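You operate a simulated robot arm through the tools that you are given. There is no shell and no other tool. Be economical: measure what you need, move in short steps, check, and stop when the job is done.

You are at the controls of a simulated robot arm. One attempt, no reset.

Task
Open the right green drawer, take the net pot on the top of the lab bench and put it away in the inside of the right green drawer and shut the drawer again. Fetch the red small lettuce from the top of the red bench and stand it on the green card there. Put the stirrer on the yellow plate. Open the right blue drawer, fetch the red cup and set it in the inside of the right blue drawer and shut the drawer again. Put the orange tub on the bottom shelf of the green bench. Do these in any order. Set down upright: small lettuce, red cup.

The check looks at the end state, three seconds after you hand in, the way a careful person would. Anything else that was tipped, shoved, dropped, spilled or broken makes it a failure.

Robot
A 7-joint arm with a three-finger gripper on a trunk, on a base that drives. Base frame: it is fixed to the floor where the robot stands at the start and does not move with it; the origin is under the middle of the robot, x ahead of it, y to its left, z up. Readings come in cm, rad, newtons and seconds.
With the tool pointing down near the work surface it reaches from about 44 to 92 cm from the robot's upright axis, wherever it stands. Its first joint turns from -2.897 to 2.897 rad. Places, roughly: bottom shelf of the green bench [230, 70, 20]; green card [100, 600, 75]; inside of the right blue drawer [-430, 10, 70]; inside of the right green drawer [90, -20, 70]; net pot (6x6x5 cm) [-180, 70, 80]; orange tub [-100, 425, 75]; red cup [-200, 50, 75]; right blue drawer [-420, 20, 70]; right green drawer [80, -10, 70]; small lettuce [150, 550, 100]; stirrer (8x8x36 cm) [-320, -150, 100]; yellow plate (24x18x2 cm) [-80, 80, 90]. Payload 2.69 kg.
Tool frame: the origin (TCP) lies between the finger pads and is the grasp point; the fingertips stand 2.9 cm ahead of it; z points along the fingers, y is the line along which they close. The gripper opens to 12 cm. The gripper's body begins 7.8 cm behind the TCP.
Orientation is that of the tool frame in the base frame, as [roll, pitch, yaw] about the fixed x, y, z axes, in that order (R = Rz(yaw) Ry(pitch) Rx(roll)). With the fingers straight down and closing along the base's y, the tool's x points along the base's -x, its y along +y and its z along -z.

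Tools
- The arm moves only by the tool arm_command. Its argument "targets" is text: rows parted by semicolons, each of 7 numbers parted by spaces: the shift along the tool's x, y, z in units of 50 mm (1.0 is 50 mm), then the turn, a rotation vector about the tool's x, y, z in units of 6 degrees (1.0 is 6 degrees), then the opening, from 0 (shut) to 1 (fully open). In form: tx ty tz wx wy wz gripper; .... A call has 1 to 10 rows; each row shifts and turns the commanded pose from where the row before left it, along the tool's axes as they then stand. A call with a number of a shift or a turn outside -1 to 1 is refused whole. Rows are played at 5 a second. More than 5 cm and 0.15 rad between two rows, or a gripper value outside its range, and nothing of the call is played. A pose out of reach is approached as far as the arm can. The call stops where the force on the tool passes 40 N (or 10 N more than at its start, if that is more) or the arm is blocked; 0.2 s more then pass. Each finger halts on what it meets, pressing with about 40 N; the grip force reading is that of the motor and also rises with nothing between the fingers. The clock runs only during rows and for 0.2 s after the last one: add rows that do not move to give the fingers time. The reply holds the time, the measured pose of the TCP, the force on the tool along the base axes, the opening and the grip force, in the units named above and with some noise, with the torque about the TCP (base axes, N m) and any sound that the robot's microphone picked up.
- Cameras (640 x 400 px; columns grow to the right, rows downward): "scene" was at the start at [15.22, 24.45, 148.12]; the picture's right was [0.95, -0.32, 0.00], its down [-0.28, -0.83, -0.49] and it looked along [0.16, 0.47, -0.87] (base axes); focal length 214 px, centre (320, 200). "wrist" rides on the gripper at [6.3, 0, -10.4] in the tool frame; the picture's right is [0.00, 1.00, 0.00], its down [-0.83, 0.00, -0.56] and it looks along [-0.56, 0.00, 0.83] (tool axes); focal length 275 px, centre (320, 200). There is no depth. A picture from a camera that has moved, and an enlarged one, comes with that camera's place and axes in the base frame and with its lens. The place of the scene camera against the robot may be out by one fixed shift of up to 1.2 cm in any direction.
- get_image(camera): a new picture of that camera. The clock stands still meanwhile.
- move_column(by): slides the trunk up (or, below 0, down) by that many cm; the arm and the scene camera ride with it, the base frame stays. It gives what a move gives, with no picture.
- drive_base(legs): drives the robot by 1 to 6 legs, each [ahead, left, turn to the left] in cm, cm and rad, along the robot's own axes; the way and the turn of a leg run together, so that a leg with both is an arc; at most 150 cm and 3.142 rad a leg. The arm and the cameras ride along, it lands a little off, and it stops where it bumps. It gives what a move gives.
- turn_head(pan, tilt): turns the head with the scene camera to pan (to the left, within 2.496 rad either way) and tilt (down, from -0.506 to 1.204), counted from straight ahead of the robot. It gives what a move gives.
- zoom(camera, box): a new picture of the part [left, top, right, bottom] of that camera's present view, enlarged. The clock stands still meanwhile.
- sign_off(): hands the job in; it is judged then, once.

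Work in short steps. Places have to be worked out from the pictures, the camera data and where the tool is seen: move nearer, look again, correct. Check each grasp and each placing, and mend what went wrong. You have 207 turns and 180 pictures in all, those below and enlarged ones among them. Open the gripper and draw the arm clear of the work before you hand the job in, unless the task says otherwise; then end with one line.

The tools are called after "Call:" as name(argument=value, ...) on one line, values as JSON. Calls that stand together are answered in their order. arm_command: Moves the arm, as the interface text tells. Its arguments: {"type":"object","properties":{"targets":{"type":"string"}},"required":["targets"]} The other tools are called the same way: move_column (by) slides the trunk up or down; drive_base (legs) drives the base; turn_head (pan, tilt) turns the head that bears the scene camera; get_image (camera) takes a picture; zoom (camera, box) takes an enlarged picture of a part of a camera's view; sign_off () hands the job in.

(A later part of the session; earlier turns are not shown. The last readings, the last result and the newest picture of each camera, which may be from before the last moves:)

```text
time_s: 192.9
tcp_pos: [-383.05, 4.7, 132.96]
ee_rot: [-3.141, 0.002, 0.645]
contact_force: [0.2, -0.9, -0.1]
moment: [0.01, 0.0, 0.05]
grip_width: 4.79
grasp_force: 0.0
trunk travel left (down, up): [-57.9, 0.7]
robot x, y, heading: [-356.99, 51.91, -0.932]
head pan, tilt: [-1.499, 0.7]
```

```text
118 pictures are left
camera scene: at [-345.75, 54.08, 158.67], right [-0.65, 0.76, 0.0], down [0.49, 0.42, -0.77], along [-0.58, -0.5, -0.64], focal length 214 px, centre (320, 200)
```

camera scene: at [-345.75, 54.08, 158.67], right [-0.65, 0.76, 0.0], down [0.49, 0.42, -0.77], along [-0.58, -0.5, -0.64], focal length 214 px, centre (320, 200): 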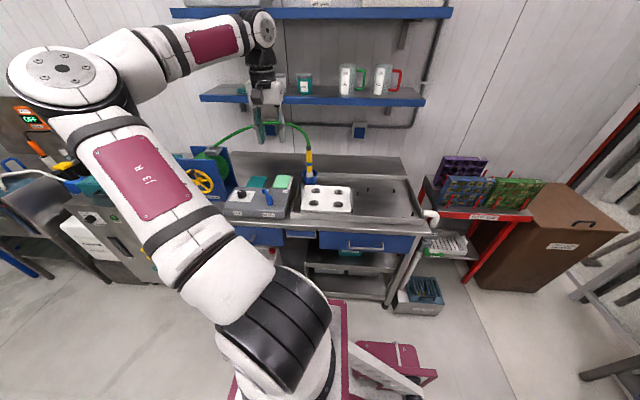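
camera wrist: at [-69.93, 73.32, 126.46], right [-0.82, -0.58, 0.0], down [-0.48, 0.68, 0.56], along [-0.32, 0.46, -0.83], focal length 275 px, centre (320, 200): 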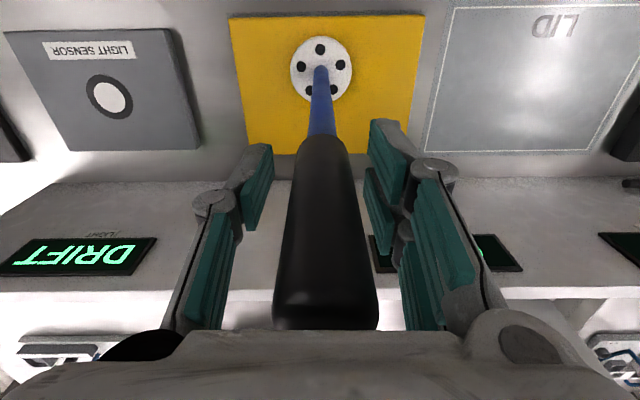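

Right blue drawer is in view; zoom on its handle.

Call:
zoom(camera="scene", box=[300, 200, 440, 290])

Call:
get_image(camera="wrist")

```text
4.44 times, centred on (370, 245) of scene
camera zoom: at [-345.75, 54.08, 158.67], right [-0.65, 0.76, 0.0], down [0.49, 0.42, -0.77], along [-0.58, -0.5, -0.64], focal length 953 px, centre (98, 0)
```

zoom: 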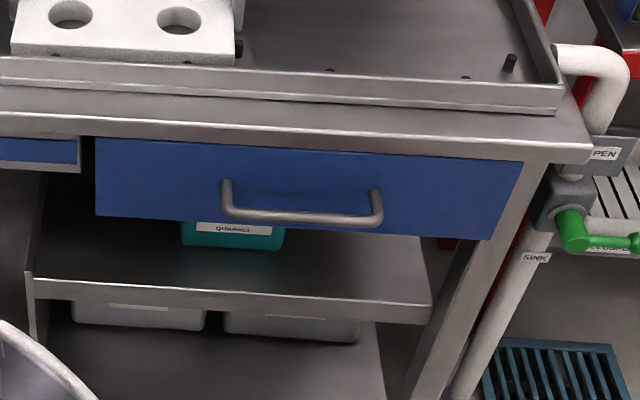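

```text
116 pictures are left
camera wrist: at [-377.94, 8.55, 143.31], right [0.61, -0.8, 0.0], down [-0.66, -0.5, 0.56], along [-0.45, -0.34, -0.83], focal length 275 px, centre (320, 200)
```

wrist: 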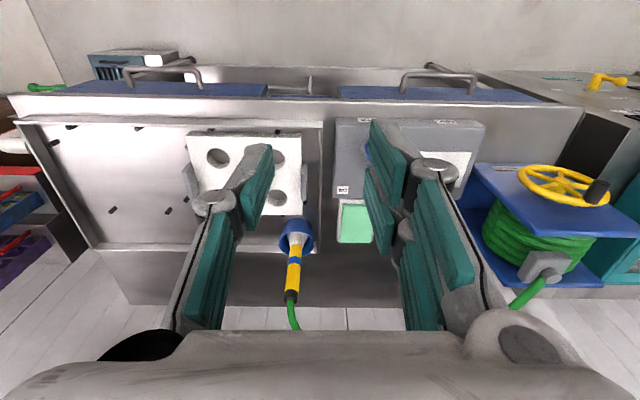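

Handle centre ≈(-407.3,29.8,77), normal (0.81,0.585). I position the base like at the green drawer, lower the trunk 15 cm and rotate the tool.

Call:
drive_base(legs=[[-37.7, 14.4, 0]])

Call:
move_column(by=-15)

Call:
arm_command(targets="0 0 0 0 0 -1 0.4;0 0 0 0 0 -1 0.4;0 0 0 0 0 -1 0.4;0 0 0 0 0 -1 0.4;0 0 0 0 0 -1 0.4;0 0 0 0 0 -1 0.4;0 0 0 0 0 -1 0.4;0 0 0 0 0 -1 0.4;0 0 0 0 0 -1 0.4;0 0 0 0 0 -1 0.4")

Call:
arm_command(targets="0 0 0 0 0 -1 0.4;0 0 0 0 0 -1 0.4;0 0 0 0 0 -1 0.4;0 0 0 0 0 -1 0.4;0 0 0 0 0 -0.9 0.4")

```text
time_s: 195.5
tcp_pos: [-394.21, 43.74, 133.01]
ee_rot: [3.141, 0.004, 0.647]
contact_force: [0.3, -0.4, 0.1]
moment: [0.01, -0.02, -0.02]
grip_width: 4.78
grasp_force: 0.0
trunk travel left (down, up): [-57.9, 0.7]
robot x, y, heading: [-368.41, 90.84, -0.934]
head pan, tilt: [-1.499, 0.7]
```

```text
time_s: 197.2
tcp_pos: [-394.3, 43.93, 118.02]
ee_rot: [-3.141, 0.008, 0.645]
contact_force: [0.2, -0.5, 0.3]
moment: [-0.02, 0.01, -0.01]
grip_width: 4.8
grasp_force: 0.1
trunk travel left (down, up): [-42.9, 15.7]
robot x, y, heading: [-368.25, 90.93, -0.932]
head pan, tilt: [-1.499, 0.7]
```

```text
time_s: 199.4
tcp_pos: [-394.41, 43.76, 118.1]
ee_rot: [-3.138, 0.0, 1.694]
contact_force: [0.0, 0.0, -0.4]
moment: [0.02, -0.01, 0.02]
grip_width: 4.8
grasp_force: 0.0
trunk travel left (down, up): [-42.9, 15.7]
robot x, y, heading: [-368.21, 90.95, -0.937]
head pan, tilt: [-1.499, 0.7]
```

```text
time_s: 200.6
tcp_pos: [-394.19, 43.78, 118.03]
ee_rot: [-3.139, 0.0, 2.21]
contact_force: [-0.8, -0.5, 0.5]
moment: [0.02, -0.02, 0.02]
grip_width: 4.79
grasp_force: 0.0
trunk travel left (down, up): [-42.9, 15.7]
robot x, y, heading: [-368.5, 90.86, -0.931]
head pan, tilt: [-1.499, 0.7]
```

Lower in front of the drawer and tilt to level as before.

Call:
arm_command(targets="-0.35 0 0.9 0 0 0 0.4;-0.35 0 0.9 0 0 0 0.4;0 0 0.9 0 0 0 0.4;0 0 0.9 0 0 0 0.4;0 0 0.8 0 0 0 0.4;0 0 0.2 1 0 0 0.4;0 0 0.2 1 0 0 0.4;0 0 0 1 0 0 0.4;0 0 0 1 0 0 0.4;0 0 0 1 0 0 0.4")

Call:
arm_command(targets="0 0 0 1 0 0 0.4;0 0 0 1 0 0 0.4;0 0.3 0.3 1 0 0 0.4;0 0.3 0.25 1 0 0 0.4;0 0.37 0.23 1 0 0 0.4;0 0.4 0.2 1 0 0 0.4;0 0.42 0.14 1 0 0 0.4;0 0.44 0.08 1 0 0 0.4;0 0.4 0.04 1 0 0 0.4;0 0.3 0 1 0 0 0.4")

Call:
get_image(camera="wrist")

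```text
time_s: 202.8
tcp_pos: [-392.47, 40.91, 93.97]
ee_rot: [-2.615, -0.001, 2.208]
contact_force: [0.1, 0.7, -0.1]
moment: [0.02, -0.01, 0.03]
grip_width: 4.79
grasp_force: 0.0
trunk travel left (down, up): [-42.9, 15.7]
robot x, y, heading: [-368.32, 90.68, -0.929]
head pan, tilt: [-1.499, 0.7]
```

```text
time_s: 205.0
tcp_pos: [-391.45, 41.64, 77.59]
ee_rot: [-1.564, 0.001, 2.208]
contact_force: [-0.3, 1.1, 0.2]
moment: [0.03, -0.02, 0.0]
grip_width: 4.79
grasp_force: 0.3
trunk travel left (down, up): [-42.9, 15.7]
robot x, y, heading: [-368.39, 90.71, -0.933]
head pan, tilt: [-1.499, 0.7]
```

```text
115 pictures are left
camera wrist: at [-386.75, 52.88, 77.36], right [-0.01, 0.0, -1.0], down [0.94, -0.34, -0.01], along [-0.34, -0.94, 0.0], focal length 275 px, centre (320, 200)
```

wrist: 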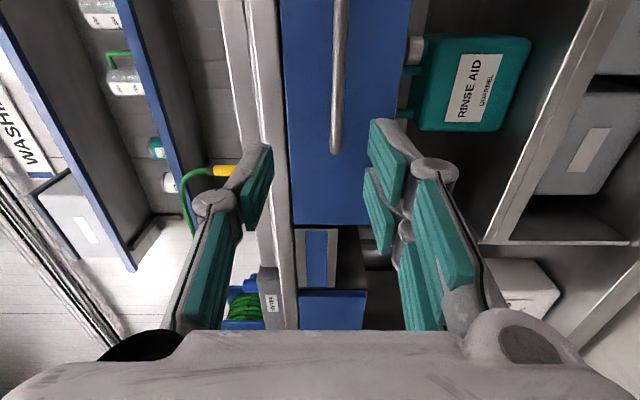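

Nearly centred; handle ~1.9 cm lower (z≈75.6). Adjust and advance 14 cm.

Call:
arm_command(targets="0 0.19 0.3 0 0 0 0.4;0 0.19 0.5 0 0 0 0.4;0 0 0.7 0 0 0 0.4;0 0 0.7 0 0 0 0.4;0 0 0.5 0 0 0 0.4")

Call:
get_image(camera="wrist")

```text
time_s: 206.2
tcp_pos: [-402.28, 33.45, 75.93]
ee_rot: [-1.567, -0.001, 2.207]
contact_force: [0.7, 0.3, -0.1]
moment: [0.0, 0.0, -0.04]
grip_width: 4.82
grasp_force: 0.1
trunk travel left (down, up): [-42.9, 15.7]
robot x, y, heading: [-368.23, 90.67, -0.934]
head pan, tilt: [-1.499, 0.7]
```

```text
114 pictures are left
camera wrist: at [-397.61, 44.59, 75.77], right [-0.01, 0.0, -1.0], down [0.94, -0.34, -0.01], along [-0.34, -0.94, 0.0], focal length 275 px, centre (320, 200)
```

wrist: 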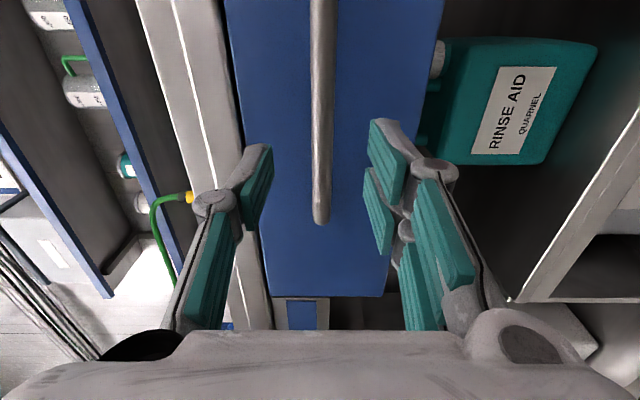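

Centred. Advance 5.5 cm and close.

Call:
arm_command(targets="0 0 0.4 0 0 0 0.4;0 0 0.4 0 0 0 0.4;0 0 0.3 0 0 0 0.4;0 0 0 0 0 0 0;0 0 0 0 0 0 0;0 0 0 0 0 0 0")

Call:
get_image(camera="wrist")

```text
time_s: 207.6
tcp_pos: [-406.69, 30.28, 75.67]
ee_rot: [-1.567, 0.001, 2.208]
contact_force: [-0.7, 0.9, -4.1]
moment: [0.03, -0.05, 0.15]
grip_width: 1.28
grasp_force: 39.8
trunk travel left (down, up): [-42.9, 15.7]
robot x, y, heading: [-368.18, 91.27, -0.93]
head pan, tilt: [-1.499, 0.7]
```

```text
113 pictures are left
camera wrist: at [-402.0, 41.54, 75.64], right [-0.01, 0.0, -1.0], down [0.94, -0.34, -0.01], along [-0.34, -0.94, 0.0], focal length 275 px, centre (320, 200)
```

wrist: 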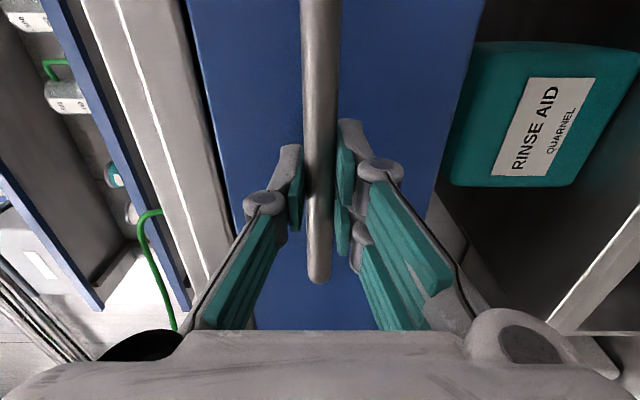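

Gripped. Pull out ~20 cm.

Call:
arm_command(targets="0 0 -0.2 0 0 0 0;0 0 -0.4 0 0 0 0;0 0 -0.4 0 0 0 0;0 0 -0.4 0 0 0 0;0 0 -0.4 0 0 0 0;0 0 -0.4 0 0 0 0;0 0 -0.4 0 0 0 0;0 0 -0.4 0 0 0 0;0 0 -0.4 0 0 0 0;0 0 -0.4 0 0 0 0")

Call:
get_image(camera="scene")

```text
time_s: 209.8
tcp_pos: [-391.34, 41.51, 75.59]
ee_rot: [-1.569, -0.001, 2.209]
contact_force: [7.2, -11.0, -13.6]
moment: [0.13, 0.02, 0.81]
grip_width: 1.3
grasp_force: 39.3
trunk travel left (down, up): [-42.9, 15.7]
robot x, y, heading: [-368.56, 90.8, -0.934]
head pan, tilt: [-1.499, 0.7]
```

```text
112 pictures are left
camera scene: at [-348.01, 80.91, 143.64], right [-0.65, 0.76, 0.0], down [0.49, 0.42, -0.76], along [-0.58, -0.5, -0.64], focal length 214 px, centre (320, 200)
```

scene: 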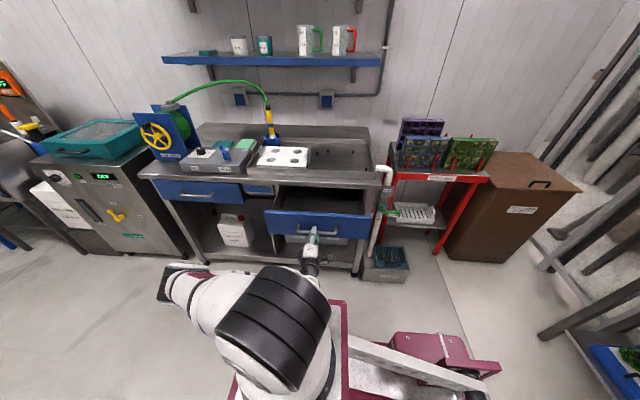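

Pull a bit more, release and back off.

Call:
arm_command(targets="0 0 -0.4 0 0 0 0;0 0 -0.4 0 0 0 0;0 0 0 0 0 0 0.4;0 0 0 0 0 0 0.4;0 0 0 0 0 0 0.4")

Call:
drive_base(legs=[[0, 25, 0]])

Call:
arm_command(targets="0 -0.5 0.5 0 0 0 0.4;0 -0.5 0.5 0 0 0 0.4;0 -0.6 0.4 0 0 0 0.4;0 -0.8 0 0 0 0 0.4;0 -0.8 0 0 0 0 0.4;0 -0.8 0 0 0 0 0.4;0 -0.8 0 -0.5 0 0 0.4;0 -0.7 -0.1 -1 0 0 0.4;0 -0.7 -0.1 -1 0 0 0.4;0 -0.6 -0.2 -1 0 0 0.4")

Call:
get_image(camera="scene")

```text
time_s: 211.0
tcp_pos: [-388.13, 44.06, 75.82]
ee_rot: [-1.565, 0.001, 2.208]
contact_force: [-0.9, -0.7, 0.1]
moment: [-0.01, 0.0, 0.01]
grip_width: 4.8
grasp_force: 0.1
trunk travel left (down, up): [-42.9, 15.7]
robot x, y, heading: [-368.55, 90.34, -0.931]
head pan, tilt: [-1.499, 0.7]
```

```text
time_s: 212.8
tcp_pos: [-367.6, 59.11, 75.81]
ee_rot: [-1.567, 0.001, 2.209]
contact_force: [0.4, 0.0, 0.0]
moment: [0.01, 0.0, 0.0]
grip_width: 4.79
grasp_force: 0.1
trunk travel left (down, up): [-42.9, 15.7]
robot x, y, heading: [-348.01, 105.94, -0.931]
head pan, tilt: [-1.499, 0.7]
```

```text
time_s: 215.1
tcp_pos: [-373.76, 54.65, 109.75]
ee_rot: [-1.934, 0.0, 2.207]
contact_force: [0.1, -0.7, 0.6]
moment: [-0.02, 0.04, -0.07]
grip_width: 4.8
grasp_force: 0.1
out of reach, approached as far as the arm can: row 8
trunk travel left (down, up): [-42.9, 15.7]
robot x, y, heading: [-348.04, 105.93, -0.928]
head pan, tilt: [-1.499, 0.7]
```

```text
111 pictures are left
camera scene: at [-327.64, 96.14, 143.65], right [-0.65, 0.76, 0.0], down [0.49, 0.42, -0.76], along [-0.58, -0.5, -0.64], focal length 214 px, centre (320, 200)
```

scene: 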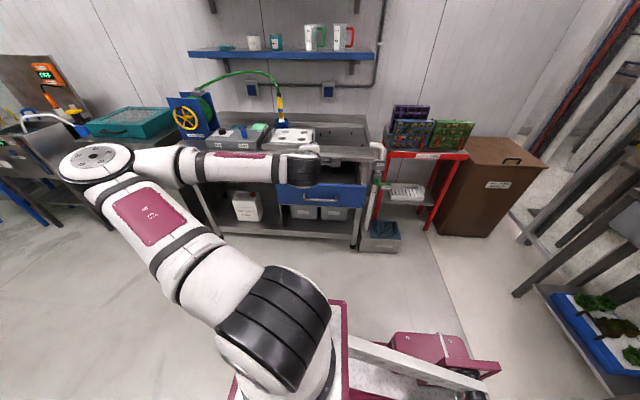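

Blue drawer is open. Point the tool down, and look at the island's far side.

Call:
arm_command(targets="0 0 0 -1 0 0 0.4;0 0 0 -1 0 0 0.4;0 0 0 -1 0 0 0.4;0 0 0 -1 0 0 0.4;0 0 0 -1 0 0 0.4;0 0 0 -1 0 0 0.4;0 0 0 -1 0 0 0.4;0 0 0 -1 0 0 0.4;0 0 0 -1 0 0 0.4;0 0 0 -1 0 0 0.4")

Call:
turn_head(pan=0.9, tilt=0.4)

Call:
get_image(camera="scene")

Call:
zoom(camera="scene", box=[170, 120, 430, 280])

```text
time_s: 217.2
tcp_pos: [-373.7, 54.66, 109.67]
ee_rot: [-2.982, 0.002, 2.209]
contact_force: [-0.5, 0.3, 0.1]
moment: [0.02, 0.04, 0.0]
grip_width: 4.79
grasp_force: 0.1
trunk travel left (down, up): [-42.9, 15.7]
robot x, y, heading: [-348.02, 106.27, -0.922]
head pan, tilt: [-1.499, 0.7]
```

```text
time_s: 219.4
tcp_pos: [-373.8, 54.59, 109.85]
ee_rot: [-2.978, 0.001, 2.209]
contact_force: [0.5, 0.3, 0.8]
moment: [0.01, 0.01, -0.03]
grip_width: 4.82
grasp_force: 0.1
trunk travel left (down, up): [-42.9, 15.7]
robot x, y, heading: [-348.05, 106.08, -0.927]
head pan, tilt: [0.901, 0.4]
```

```text
110 pictures are left
camera scene: at [-311.95, 101.44, 146.34], right [-0.03, -1.0, 0.0], down [-0.39, 0.01, -0.92], along [0.92, -0.03, -0.39], focal length 214 px, centre (320, 200)
```

scene: 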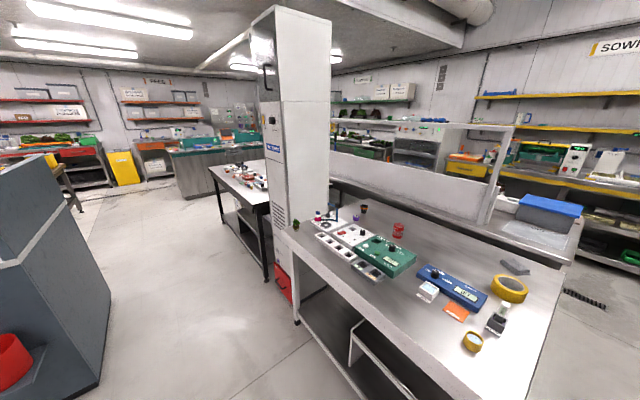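

```text
2.46 times, centred on (300, 200) of scene
camera zoom: at [-311.95, 101.44, 146.34], right [-0.03, -1.0, 0.0], down [-0.39, 0.01, -0.92], along [0.92, -0.03, -0.39], focal length 528 px, centre (369, 200)
```

zoom: 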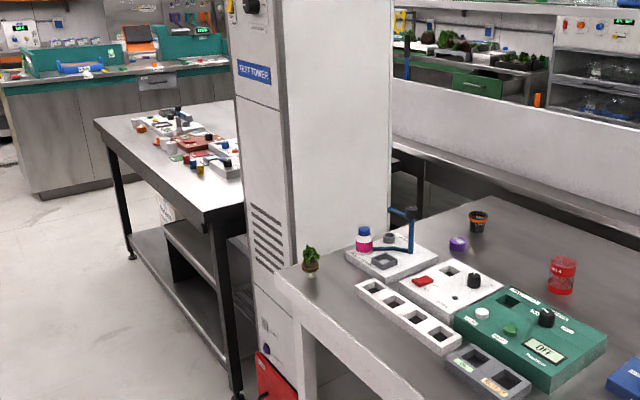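

Found: the red cup ≈(-206,52) and net pot ≈(-174,65) on the far half of the island. I raise the arm and strafe left to face the bench's far-side edge.

Call:
arm_command(targets="0 0 -0.8 -1 0 0 0.4;0 0 -0.9 -0.5 0 0 0.4;0 0 -0.9 0 0 0 0.4")

Call:
drive_base(legs=[[0, 91, 0], [0, 0, -0.08]])

Call:
turn_head(pan=0.0, tilt=0.75)

Call:
get_image(camera="scene")

```text
time_s: 220.2
tcp_pos: [-372.96, 55.34, 122.6]
ee_rot: [-3.14, 0.001, 2.21]
contact_force: [0.1, -0.5, 0.3]
moment: [0.03, 0.02, -0.01]
grip_width: 4.83
grasp_force: 0.1
trunk travel left (down, up): [-42.9, 15.7]
robot x, y, heading: [-348.25, 105.81, -0.932]
head pan, tilt: [0.901, 0.4]
```

```text
time_s: 225.5
tcp_pos: [-304.96, 111.17, 122.58]
ee_rot: [-3.139, -0.001, 2.129]
contact_force: [-0.5, -0.3, 0.6]
moment: [0.01, 0.01, -0.01]
grip_width: 4.78
grasp_force: 0.0
trunk travel left (down, up): [-42.9, 15.7]
robot x, y, heading: [-276.36, 159.71, -1.01]
head pan, tilt: [0.901, 0.4]
```

```text
time_s: 226.7
tcp_pos: [-304.86, 111.22, 122.69]
ee_rot: [-3.138, 0.001, 2.129]
contact_force: [0.1, -0.8, 1.0]
moment: [0.0, -0.01, 0.01]
grip_width: 4.8
grasp_force: 0.1
trunk travel left (down, up): [-42.9, 15.7]
robot x, y, heading: [-276.04, 159.9, -1.016]
head pan, tilt: [0.0, 0.75]
```

```text
108 pictures are left
camera scene: at [-245.17, 146.4, 143.23], right [-0.85, -0.53, 0.0], down [-0.36, 0.58, -0.73], along [0.39, -0.62, -0.68], focal length 214 px, centre (320, 200)
```

scene: 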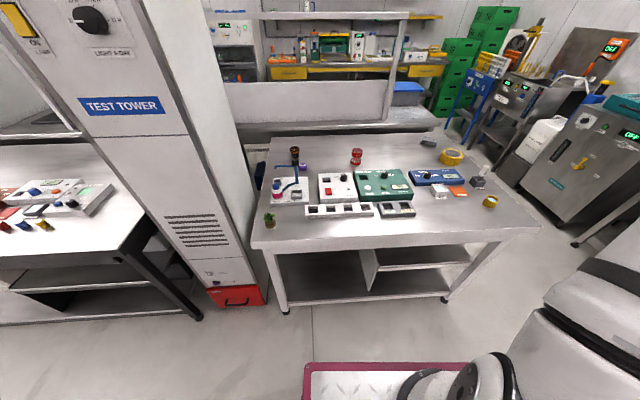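

Table edge at 36°, cup ≈(-211,56), net pot ≈(-184,74). I square up, move ahead 20/left 10, and swing the arm to the front.

Call:
drive_base(legs=[[0, 0, 0.07], [20, 10, 0]])

Call:
arm_command(targets="-0.9 0 0 0 0 0 0.8;-0.9 0 0 0 0 0 0.8;-0.9 0 0 0 0 0 0.8;-0.9 0 0 0 0 0 0.8;-0.9 0 0 0 0 0 0.8;-0.9 0 0 0 0 0 0.8;-0.9 0 0 0 0 0 0.8;-0.9 0 0 0 0 0 0.8;-0.9 0 0 0 0 0 0.8;-0.5 0.5 0 0 0 0 0.8")

Call:
arm_command(targets="0 0.8 0 0 0 0 0.8;0 0.8 0 0 0 0 0.8;0 0.8 0 0 0 0 0.8;0 0.8 0 0 0 0 0.8;0 0.8 0 0 0 0 0.8;0 0.8 0 0 0 0 0.8")

Call:
get_image(camera="wrist")

Call:
get_image(camera="scene")

```text
time_s: 228.8
tcp_pos: [-281.63, 99.01, 122.56]
ee_rot: [-3.137, 0.002, 2.199]
contact_force: [0.2, 0.1, -0.1]
moment: [-0.03, -0.01, 0.02]
grip_width: 4.82
grasp_force: 0.0
trunk travel left (down, up): [-42.9, 15.7]
robot x, y, heading: [-256.17, 149.68, -0.938]
head pan, tilt: [0.0, 0.75]
```

```text
time_s: 231.0
tcp_pos: [-254.44, 65.72, 122.76]
ee_rot: [-3.138, 0.0, 2.198]
contact_force: [-1.8, 0.6, -0.4]
moment: [-0.02, -0.05, 0.01]
grip_width: 9.59
grasp_force: 0.0
trunk travel left (down, up): [-42.9, 15.7]
robot x, y, heading: [-256.23, 149.49, -0.937]
head pan, tilt: [0.0, 0.75]
```

```text
time_s: 232.4
tcp_pos: [-235.06, 79.99, 122.65]
ee_rot: [-3.136, 0.001, 2.198]
contact_force: [-0.3, -0.2, 0.4]
moment: [0.01, -0.09, -0.03]
grip_width: 9.6
grasp_force: 0.0
trunk travel left (down, up): [-42.9, 15.7]
robot x, y, heading: [-256.65, 149.37, -0.943]
head pan, tilt: [0.0, 0.75]
```

```text
107 pictures are left
camera wrist: at [-238.66, 85.09, 133.05], right [0.81, 0.59, 0.0], down [0.49, -0.67, 0.56], along [0.33, -0.45, -0.83], focal length 275 px, centre (320, 200)
```

wrist: 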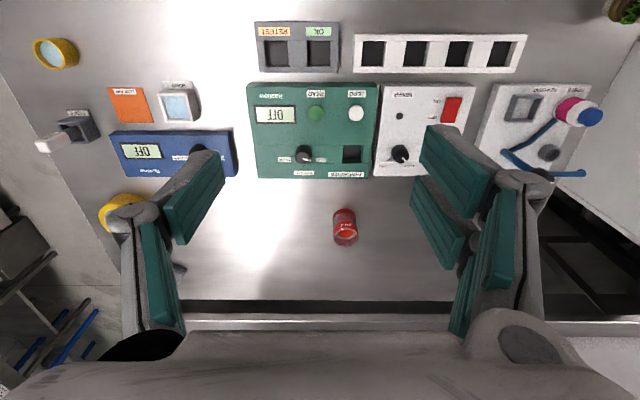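

```text
106 pictures are left
camera scene: at [-224.58, 138.13, 143.23], right [-0.81, -0.59, 0.0], down [-0.4, 0.55, -0.73], along [0.43, -0.59, -0.68], focal length 214 px, centre (320, 200)
```

scene: 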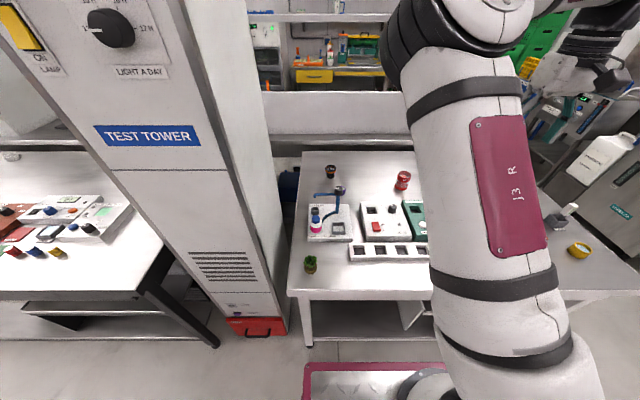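

Cup at (-211,56.5), z 81–90. Move over it while descending to z≈102.

Call:
arm_command(targets="-0.7 0.14 0.4 0 0 0 0.8;-0.7 0.14 0.5 0 0 0 0.8;-0.7 0.14 0.5 0 0 0 0.8;-0.7 0.14 0.5 0 0 0 0.8;-0.7 0.14 0.5 0 0 0 0.8;-0.7 0.14 0.5 0 0 0 0.8;-0.7 0.14 0.5 0 0 0 0.8;-0.7 0.14 0.4 0 0 0 0.8;-0.7 0 0 0 0 0 0.8")

Call:
get_image(camera="wrist")

```text
time_s: 234.4
tcp_pos: [-213.74, 61.04, 102.94]
ee_rot: [-3.136, 0.0, 2.199]
contact_force: [0.0, 0.6, 0.4]
moment: [-0.03, 0.01, -0.01]
grip_width: 9.58
grasp_force: 0.1
out of reach, approached as far as the arm can: row 8, 9
trunk travel left (down, up): [-42.9, 15.7]
robot x, y, heading: [-256.22, 149.53, -0.942]
head pan, tilt: [0.0, 0.75]
```

```text
105 pictures are left
camera wrist: at [-217.33, 66.11, 113.28], right [0.81, 0.59, 0.0], down [0.49, -0.67, 0.56], along [0.32, -0.45, -0.83], focal length 275 px, centre (320, 200)
```

wrist: 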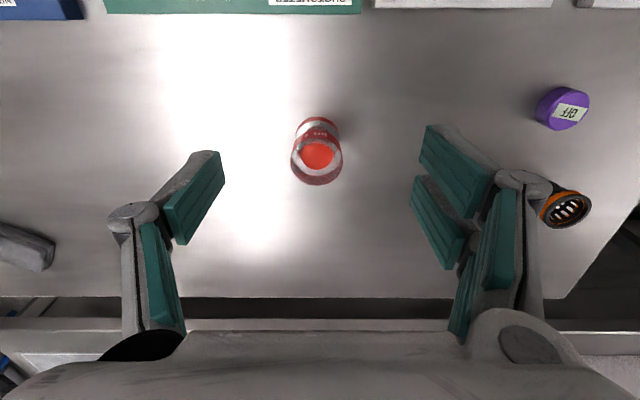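

Cup ≈(-211.3,57), 4.9 cm beyond present reach. Drive ahead 5.

Call:
drive_base(legs=[[5, 0, 0]])

Call:
get_image(camera="wrist")

```text
time_s: 235.3
tcp_pos: [-210.62, 56.91, 102.92]
ee_rot: [-3.136, -0.001, 2.199]
contact_force: [0.0, -0.1, 0.1]
moment: [0.0, 0.0, -0.01]
grip_width: 9.63
grasp_force: 0.1
trunk travel left (down, up): [-42.9, 15.7]
robot x, y, heading: [-253.45, 145.61, -0.944]
head pan, tilt: [0.0, 0.75]
```

```text
104 pictures are left
camera wrist: at [-214.33, 62.06, 113.32], right [0.81, 0.59, 0.0], down [0.49, -0.67, 0.56], along [0.33, -0.45, -0.83], focal length 275 px, centre (320, 200)
```

wrist: 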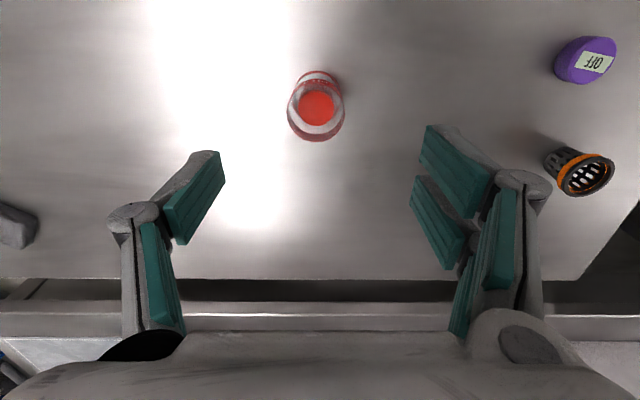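

Aligned with the cup. Descend 16.5 cm and close.

Call:
arm_command(targets="0 0 0.8 0 0 0 0.8;0 0 0.8 0 0 0 0.8;0 0 0.8 0 0 0 0.8;0 0 0.5 0 0 0 0.8;0 0 0.4 0 0 0 0.8;0 0 0 0 0 0 0.8")

Call:
get_image(camera="wrist")

```text
time_s: 236.7
tcp_pos: [-210.62, 57.13, 86.44]
ee_rot: [-3.137, 0.0, 2.198]
contact_force: [0.4, -0.2, -0.5]
moment: [-0.01, -0.01, 0.0]
grip_width: 9.63
grasp_force: 0.1
trunk travel left (down, up): [-42.9, 15.7]
robot x, y, heading: [-253.07, 145.23, -0.94]
head pan, tilt: [0.0, 0.75]
```

```text
103 pictures are left
camera wrist: at [-214.21, 62.11, 96.85], right [0.81, 0.59, 0.0], down [0.49, -0.67, 0.56], along [0.33, -0.45, -0.83], focal length 275 px, centre (320, 200)
```

wrist: 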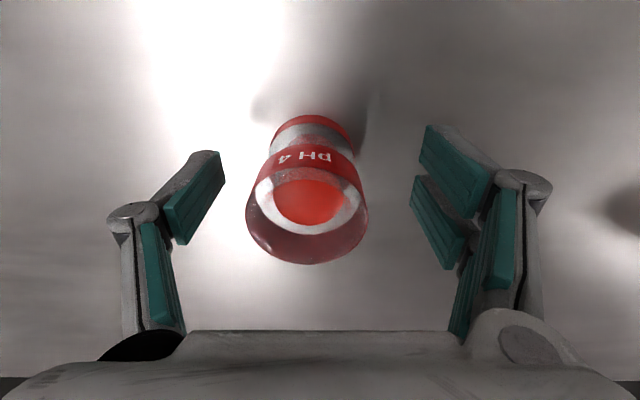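

Cup rim is lower than thought (~86) and ~1.7 cm farther. Adjust and lower 3 cm.

Call:
arm_command(targets="-0.34 -0.1 0 0 0 0 0.8;0 0 0.3 0 0 0 0.8;0 0 0.3 0 0 0 0.8;0 0 0 0 0 0 0.8")

Call:
get_image(camera="wrist")

```text
time_s: 237.7
tcp_pos: [-210.4, 56.21, 83.33]
ee_rot: [-3.138, 0.001, 2.198]
contact_force: [0.0, 0.1, 0.3]
moment: [-0.01, 0.02, 0.02]
grip_width: 9.61
grasp_force: 0.1
out of reach, approached as far as the arm can: row 1
trunk travel left (down, up): [-42.9, 15.7]
robot x, y, heading: [-253.63, 145.26, -0.939]
head pan, tilt: [0.0, 0.75]
```

```text
102 pictures are left
camera wrist: at [-214.06, 61.16, 93.83], right [0.81, 0.59, 0.0], down [0.49, -0.67, 0.56], along [0.33, -0.45, -0.83], focal length 275 px, centre (320, 200)
```

wrist: 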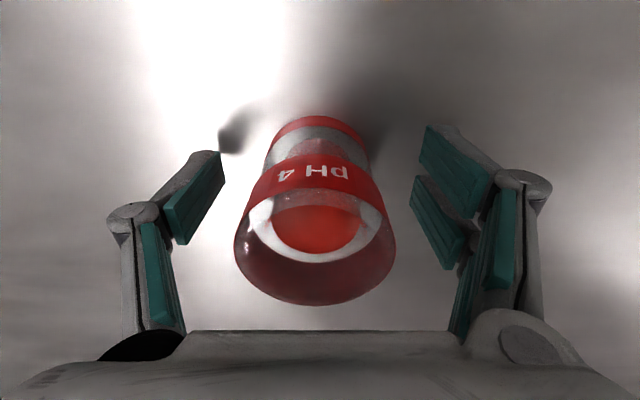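

Still ~1.3 cm short; nudge base ahead 1.5 cm.

Call:
drive_base(legs=[[1.5, 0, 0]])

Call:
get_image(camera="wrist")

```text
time_s: 238.5
tcp_pos: [-209.47, 54.82, 83.43]
ee_rot: [-3.135, 0.001, 2.2]
contact_force: [-0.2, -1.0, -1.0]
moment: [0.02, 0.0, -0.01]
grip_width: 9.59
grasp_force: 0.1
trunk travel left (down, up): [-42.9, 15.7]
robot x, y, heading: [-252.63, 144.15, -0.941]
head pan, tilt: [0.0, 0.75]
```

```text
101 pictures are left
camera wrist: at [-213.17, 59.94, 93.83], right [0.81, 0.59, 0.0], down [0.49, -0.67, 0.56], along [0.33, -0.45, -0.83], focal length 275 px, centre (320, 200)
```

wrist: 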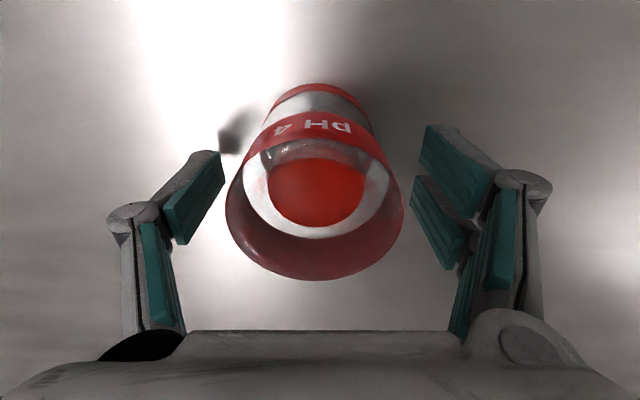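

Now centred. Close.

Call:
arm_command(targets="0 0 0.1 0 0 0 0.8;0 0 0 0 0 0 0.45;0 0 0 0 0 0 0.3;0 0 0 0 0 0 0.3;0 0 0 0 0 0 0.3")

Call:
get_image(camera="wrist")

```text
time_s: 239.7
tcp_pos: [-209.6, 55.05, 83.12]
ee_rot: [-3.135, 0.001, 2.199]
contact_force: [-0.9, -0.6, 1.9]
moment: [-0.05, 0.05, -0.02]
grip_width: 5.43
grasp_force: 39.4
trunk travel left (down, up): [-42.9, 15.7]
robot x, y, heading: [-252.49, 143.95, -0.938]
head pan, tilt: [0.0, 0.75]
```

```text
100 pictures are left
camera wrist: at [-213.21, 60.02, 93.37], right [0.81, 0.59, 0.0], down [0.49, -0.67, 0.56], along [0.33, -0.45, -0.83], focal length 275 px, centre (320, 200)
```

wrist: 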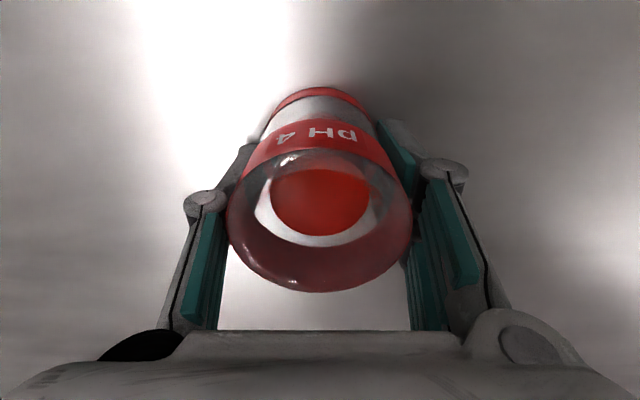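

Gripped (5.4 cm). Lift gently.

Call:
arm_command(targets="0 0 -0.2 0 0 0 0.3;0 0 -0.4 0 0 0 0.3;0 0 -0.5 0 0 0 0.3;0 0 -0.5 0 0 0 0.3;0 0 -0.5 0 0 0 0.3;0.2 0 -0.5 0 0 0 0.3;0.4 0 -0.5 0 0 0 0.3;0.4 0 -0.4 0 0 0 0.3")

Call:
get_image(camera="wrist")

```text
time_s: 241.5
tcp_pos: [-212.42, 58.94, 100.43]
ee_rot: [-3.138, -0.001, 2.197]
contact_force: [0.2, -1.1, -2.0]
moment: [-0.01, 0.0, -0.02]
grip_width: 5.41
grasp_force: 39.9
trunk travel left (down, up): [-42.9, 15.7]
robot x, y, heading: [-252.36, 144.62, -0.937]
head pan, tilt: [0.0, 0.75]
```

```text
99 pictures are left
camera wrist: at [-216.16, 64.04, 110.78], right [0.81, 0.59, 0.0], down [0.49, -0.67, 0.56], along [0.33, -0.45, -0.83], focal length 275 px, centre (320, 200)
```

wrist: 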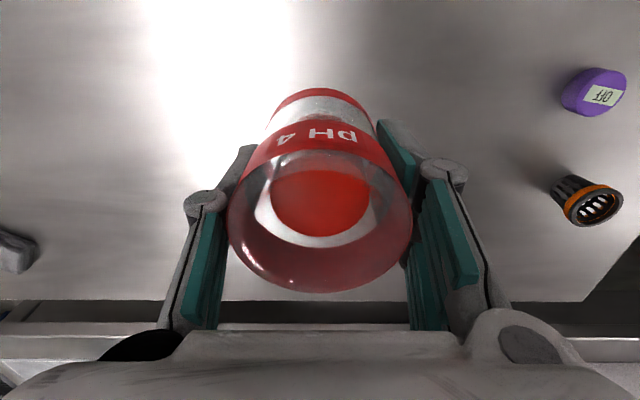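

Cup held upright. Raise to ~115 and swing to the robot's right.

Call:
arm_command(targets="0.6 -0.3 -0.6 0 0 0 0.3;0.6 -0.5 -0.6 0 0 0 0.3;0.6 -0.6 -0.6 0 0 0 0.3;0.6 -0.6 -0.6 0 0 0 0.3;0.4 -0.7 -0.3 0 0 0 0.3;0.4 -0.7 0 0 0 0 0.3;0.4 -0.7 0 0 0 0 0.3;0.6 -0.6 0 0 0 0 0.3;0.7 -0.6 0 0 0 0 0.3;0.7 -0.6 0 0 0 0 0.3")

Call:
arm_command(targets="0.7 0 0 0 0 0 0.3;0.7 0 0 0 0 0 0.3;0.7 0 0 0 0 0 0.3;0.7 0 0 0 0 0 0.3;0.7 0 0 0 0 0 0.3;0.7 0 0 0 0 0 0.3;0.7 0 0 0 0 0 0.3;0.7 0 0 0 0 0 0.3;0.5 0 0 0 0 0 0.3")

Call:
get_image(camera="wrist")

```text
refused: row 3 steps farther than a row can; nothing moved
```

```text
time_s: 243.5
tcp_pos: [-230.4, 83.53, 100.54]
ee_rot: [-3.139, 0.0, 2.199]
contact_force: [0.2, 0.9, -0.3]
moment: [0.0, 0.02, -0.01]
grip_width: 5.44
grasp_force: 40.5
trunk travel left (down, up): [-42.9, 15.7]
robot x, y, heading: [-252.06, 144.07, -0.945]
head pan, tilt: [0.0, 0.75]
```

```text
98 pictures are left
camera wrist: at [-234.05, 88.69, 110.81], right [0.81, 0.59, 0.0], down [0.49, -0.67, 0.56], along [0.33, -0.45, -0.83], focal length 275 px, centre (320, 200)
```

wrist: 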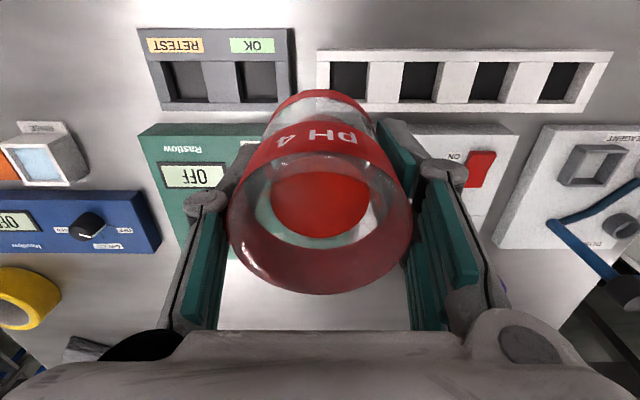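

Retracted safely. Now raise 15 cm and move right.

Call:
arm_command(targets="0 0 -0.7 0 0 0 0.3;0 0 -0.7 0 0 0 0.3;0 0 -0.7 0 0 0 0.3;0 -0.5 -0.6 0 0 0 0.3;0 -0.8 0 0 0 0 0.3;0 -0.8 0 0 0 0 0.3;0 -0.8 0 0 0 0 0.3;0 -0.8 0 0 0 0 0.3;0 -0.8 0 0 0 0 0.3;0 -0.8 0 0 0 0 0.3")

Call:
arm_command(targets="0.7 -0.5 0 0 0 0 0.3;0.8 -0.2 0 0 0 0 0.3;0.8 0 0 0 0 0 0.3;0.8 0 0 0 0 0 0.3;0.8 0 0 0 0 0 0.3;0.8 0 0 0 0 0 0.3;0.8 0 0 0 0 0 0.3;0.8 0 0 0 0 0 0.3")

```text
time_s: 245.7
tcp_pos: [-251.67, 68.08, 114.15]
ee_rot: [-3.137, 0.0, 2.199]
contact_force: [0.7, -0.1, -1.2]
moment: [0.02, 0.06, -0.02]
grip_width: 5.4
grasp_force: 40.1
trunk travel left (down, up): [-42.9, 15.7]
robot x, y, heading: [-252.43, 144.5, -0.942]
head pan, tilt: [0.0, 0.75]
```

```text
time_s: 247.5
tcp_pos: [-273.07, 91.68, 114.0]
ee_rot: [-3.139, -0.002, 2.199]
contact_force: [0.3, -0.7, -0.5]
moment: [0.02, 0.02, -0.04]
grip_width: 5.4
grasp_force: 40.1
trunk travel left (down, up): [-42.9, 15.7]
robot x, y, heading: [-252.25, 144.58, -0.941]
head pan, tilt: [0.0, 0.75]
```

Drive back and then right to the blue drawer.

Call:
drive_base(legs=[[-25, 0, 0], [0, -110, 0]])

Call:
turn_head(pan=-1.5, tilt=0.8)

Call:
get_image(camera="scene")

Call:
get_image(camera="wrist")

```text
time_s: 254.6
tcp_pos: [-377.92, 47.34, 114.01]
ee_rot: [-3.135, -0.002, 2.189]
contact_force: [0.5, -0.5, -1.7]
moment: [0.0, -0.02, 0.04]
grip_width: 5.4
grasp_force: 40.1
trunk travel left (down, up): [-42.9, 15.7]
robot x, y, heading: [-356.86, 99.71, -0.946]
head pan, tilt: [0.0, 0.75]
```

```text
time_s: 256.2
tcp_pos: [-377.89, 47.2, 114.02]
ee_rot: [-3.136, 0.0, 2.189]
contact_force: [0.3, -0.2, -0.6]
moment: [-0.05, 0.01, 0.01]
grip_width: 5.43
grasp_force: 40.2
trunk travel left (down, up): [-42.9, 15.7]
robot x, y, heading: [-356.82, 99.45, -0.953]
head pan, tilt: [-1.499, 0.799]
```

```text
97 pictures are left
camera scene: at [-336.17, 89.56, 142.83], right [-0.64, 0.77, 0.0], down [0.55, 0.46, -0.7], along [-0.54, -0.45, -0.72], focal length 214 px, centre (320, 200)
```

scene: 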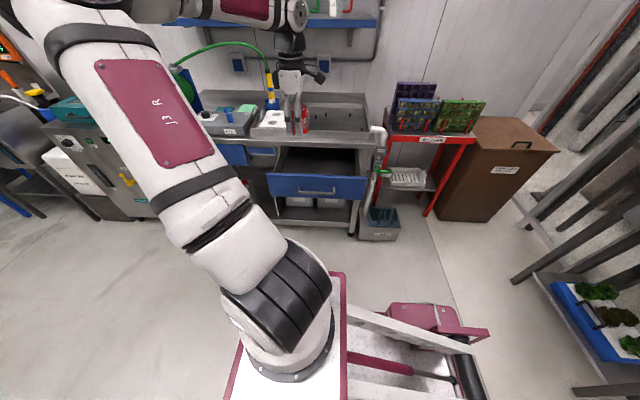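

```text
96 pictures are left
camera wrist: at [-381.49, 52.31, 124.43], right [0.81, 0.58, 0.0], down [0.49, -0.67, 0.56], along [0.32, -0.45, -0.83], focal length 275 px, centre (320, 200)
```

wrist: 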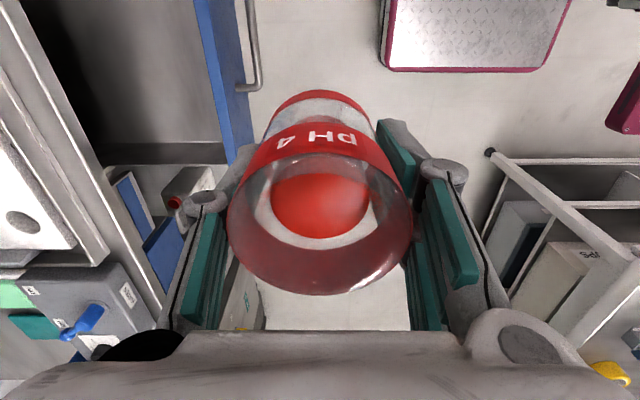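

Drawer gap centre ≈(-401,35). Move the cup over it.

Call:
arm_command(targets="0.12 -0.7 0 0 0 0 0.3;0.12 -0.7 0 0 0 0 0.3;0.12 -0.7 0 0 0 0 0.3;0.12 -0.7 0 0 0 0 0.3;0.12 -0.8 0 0 0 0 0.3;0.12 -0.8 0 0 0 0 0.3;0 -0.78 0 0 0 0 0.3;0 0 0.4 0 0 0 0.3;0 0 0.4 0 0 0 0.3")

Call:
get_image(camera="scene")

Call:
get_image(camera="wrist")

```text
time_s: 258.2
tcp_pos: [-398.36, 37.03, 109.53]
ee_rot: [-3.136, 0.0, 2.189]
contact_force: [1.0, -0.5, -1.3]
moment: [-0.03, 0.02, 0.08]
grip_width: 5.4
grasp_force: 40.0
out of reach, approached as far as the arm can: row 7
trunk travel left (down, up): [-42.9, 15.7]
robot x, y, heading: [-356.95, 99.8, -0.952]
head pan, tilt: [-1.499, 0.799]
```

```text
95 pictures are left
camera scene: at [-336.19, 89.57, 142.83], right [-0.64, 0.77, 0.0], down [0.55, 0.46, -0.7], along [-0.54, -0.44, -0.72], focal length 214 px, centre (320, 200)
```

scene: 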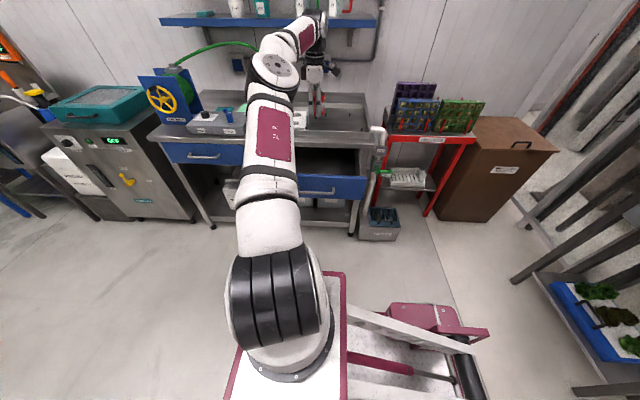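

```text
94 pictures are left
camera wrist: at [-402.05, 42.18, 119.94], right [0.81, 0.58, 0.0], down [0.49, -0.67, 0.56], along [0.32, -0.45, -0.83], focal length 275 px, centre (320, 200)
```

wrist: 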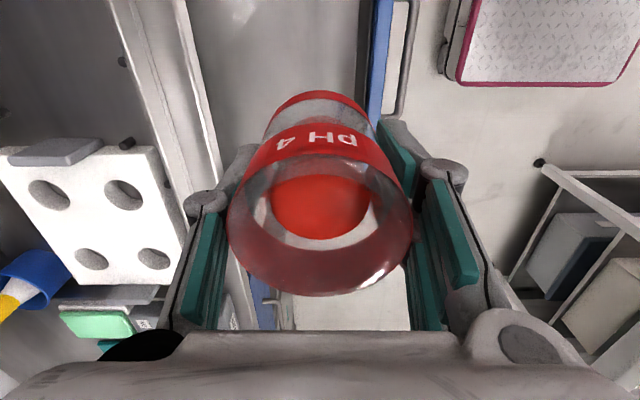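

Shift ~3 cm farther in while lowering.

Call:
arm_command(targets="0 0 0.5 0 0 0 0.3;0 -0.2 0.5 0 0 0 0.3;0 -0.2 0.4 0 0 0 0.3;0 -0.2 0.3 0 0 0 0.3;0 0 0 0 0 0 0.3")

Call:
get_image(camera="wrist")

```text
time_s: 259.4
tcp_pos: [-400.8, 35.26, 101.15]
ee_rot: [-3.14, 0.0, 2.188]
contact_force: [-1.1, 0.5, -1.4]
moment: [-0.02, -0.01, 0.0]
grip_width: 5.41
grasp_force: 39.8
trunk travel left (down, up): [-42.9, 15.7]
robot x, y, heading: [-356.95, 99.27, -0.944]
head pan, tilt: [-1.499, 0.799]
```

```text
93 pictures are left
camera wrist: at [-404.37, 40.37, 111.65], right [0.81, 0.58, 0.0], down [0.49, -0.67, 0.56], along [0.32, -0.45, -0.83], focal length 275 px, centre (320, 200)
```

wrist: 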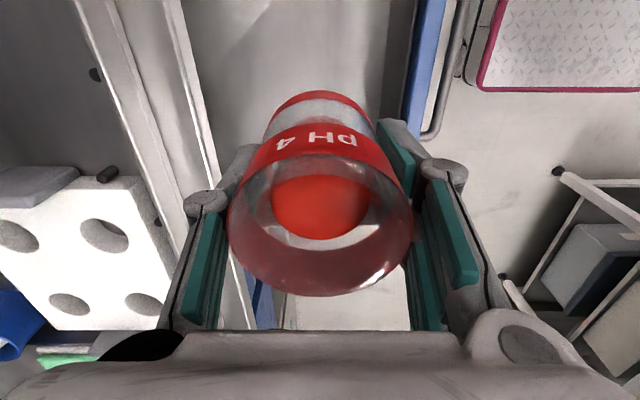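

Clear both sides. Lower into the drawer.

Call:
arm_command(targets="0 -0.1 0.5 0 0 0 0.3;0 -0.1 0.5 0 0 0 0.3;0 0 0.5 0 0 0 0.3;0 0 0.5 0 0 0 0.3;0 0 0.5 0 0 0 0.3;0 0 0.4 0 0 0 0.3;0 0 0.3 0 0 0 0.3")

Call:
get_image(camera="wrist")

```text
time_s: 261.0
tcp_pos: [-401.77, 34.66, 85.18]
ee_rot: [-3.137, -0.001, 2.187]
contact_force: [0.9, -0.2, -0.7]
moment: [0.03, 0.04, -0.01]
grip_width: 5.4
grasp_force: 39.9
trunk travel left (down, up): [-42.9, 15.7]
robot x, y, heading: [-357.13, 100.12, -0.949]
head pan, tilt: [-1.499, 0.799]
```

```text
92 pictures are left
camera wrist: at [-405.34, 39.76, 95.53], right [0.81, 0.58, 0.0], down [0.49, -0.67, 0.56], along [0.32, -0.45, -0.83], focal length 275 px, centre (320, 200)
```

wrist: 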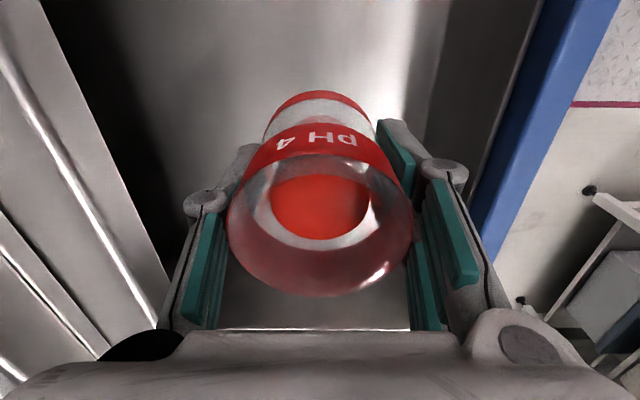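

Call:
arm_command(targets="0 0 0.3 0 0 0 0.3;0 0 0.3 0 0 0 0.3;0 0 0.25 0 0 0 0.3;0 0 0.2 0 0 0 0.3;0 0 0.1 0 0 0 0.3;0 0 0.1 0 0 0 0.3;0 0 0.1 0 0 0 0.3")

Call:
get_image(camera="wrist")

```text
time_s: 262.6
tcp_pos: [-401.02, 35.08, 78.42]
ee_rot: [-3.137, 0.0, 2.189]
contact_force: [0.3, 0.1, -0.3]
moment: [0.02, -0.01, -0.01]
grip_width: 5.41
grasp_force: 40.1
out of reach, approached as far as the arm can: row 3, 5
trunk travel left (down, up): [-42.9, 15.7]
robot x, y, heading: [-356.94, 99.44, -0.95]
head pan, tilt: [-1.499, 0.799]
```

```text
91 pictures are left
camera wrist: at [-404.65, 40.16, 88.81], right [0.81, 0.58, 0.0], down [0.49, -0.67, 0.56], along [0.32, -0.45, -0.83], focal length 275 px, centre (320, 200)
```

wrist: 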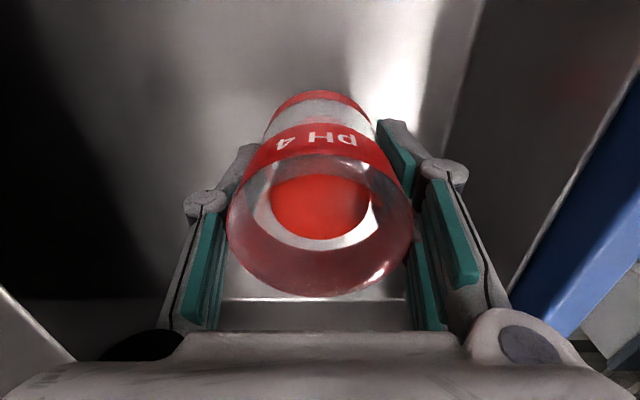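

At the arm's reach edge; use the trunk to lower the rest.

Call:
move_column(by=-1.5)

Call:
move_column(by=-1)

Call:
get_image(camera="wrist")

```text
time_s: 263.2
tcp_pos: [-401.09, 35.08, 76.9]
ee_rot: [-3.138, 0.0, 2.188]
contact_force: [0.3, -0.4, 0.0]
moment: [0.04, 0.02, 0.0]
grip_width: 5.39
grasp_force: 40.2
trunk travel left (down, up): [-41.4, 17.2]
robot x, y, heading: [-356.63, 99.54, -0.948]
head pan, tilt: [-1.499, 0.799]
```

```text
time_s: 263.8
tcp_pos: [-401.04, 35.04, 75.88]
ee_rot: [-3.138, 0.0, 2.188]
contact_force: [0.7, -1.3, -0.6]
moment: [0.03, -0.04, -0.01]
grip_width: 5.42
grasp_force: 39.7
trunk travel left (down, up): [-40.4, 18.2]
robot x, y, heading: [-356.22, 99.48, -0.948]
head pan, tilt: [-1.499, 0.799]
```

```text
90 pictures are left
camera wrist: at [-404.65, 40.22, 86.28], right [0.81, 0.58, 0.0], down [0.49, -0.67, 0.56], along [0.32, -0.45, -0.83], focal length 275 px, centre (320, 200)
```

wrist: 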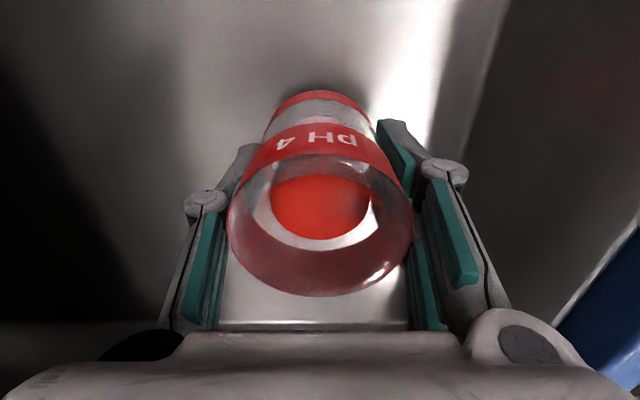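

Call:
move_column(by=-0.8)

Call:
move_column(by=-0.6)

Call:
move_column(by=-0.6)

Call:
get_image(camera="wrist")

```text
time_s: 264.4
tcp_pos: [-401.13, 35.12, 75.19]
ee_rot: [-3.137, 0.0, 2.189]
contact_force: [-0.1, -0.1, -1.5]
moment: [-0.03, -0.04, -0.02]
grip_width: 5.38
grasp_force: 39.9
trunk travel left (down, up): [-39.6, 19.0]
robot x, y, heading: [-356.94, 99.54, -0.951]
head pan, tilt: [-1.499, 0.799]
```

```text
time_s: 264.9
tcp_pos: [-401.07, 35.09, 74.51]
ee_rot: [-3.138, 0.0, 2.187]
contact_force: [-0.1, 0.3, -1.3]
moment: [0.01, -0.04, 0.0]
grip_width: 5.39
grasp_force: 39.5
trunk travel left (down, up): [-39.0, 19.6]
robot x, y, heading: [-356.73, 99.51, -0.951]
head pan, tilt: [-1.499, 0.799]
```

```text
time_s: 265.5
tcp_pos: [-401.04, 35.1, 73.95]
ee_rot: [-3.139, 0.001, 2.188]
contact_force: [0.2, -0.4, -0.8]
moment: [-0.01, -0.01, 0.03]
grip_width: 5.39
grasp_force: 39.7
trunk travel left (down, up): [-38.4, 20.2]
robot x, y, heading: [-356.15, 99.54, -0.948]
head pan, tilt: [-1.499, 0.799]
```

```text
89 pictures are left
camera wrist: at [-404.66, 40.21, 84.27], right [0.81, 0.58, 0.0], down [0.49, -0.67, 0.56], along [0.32, -0.45, -0.83], focal length 275 px, centre (320, 200)
```

wrist: 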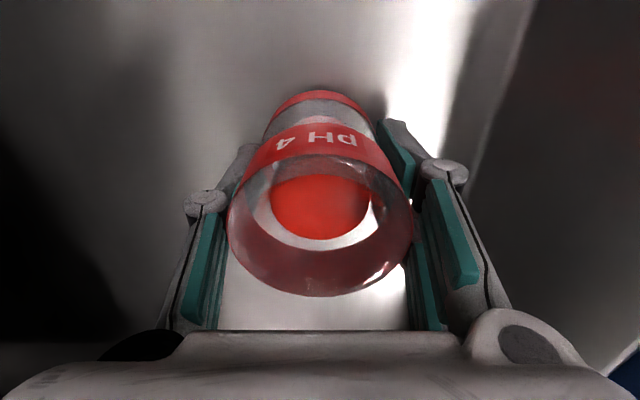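

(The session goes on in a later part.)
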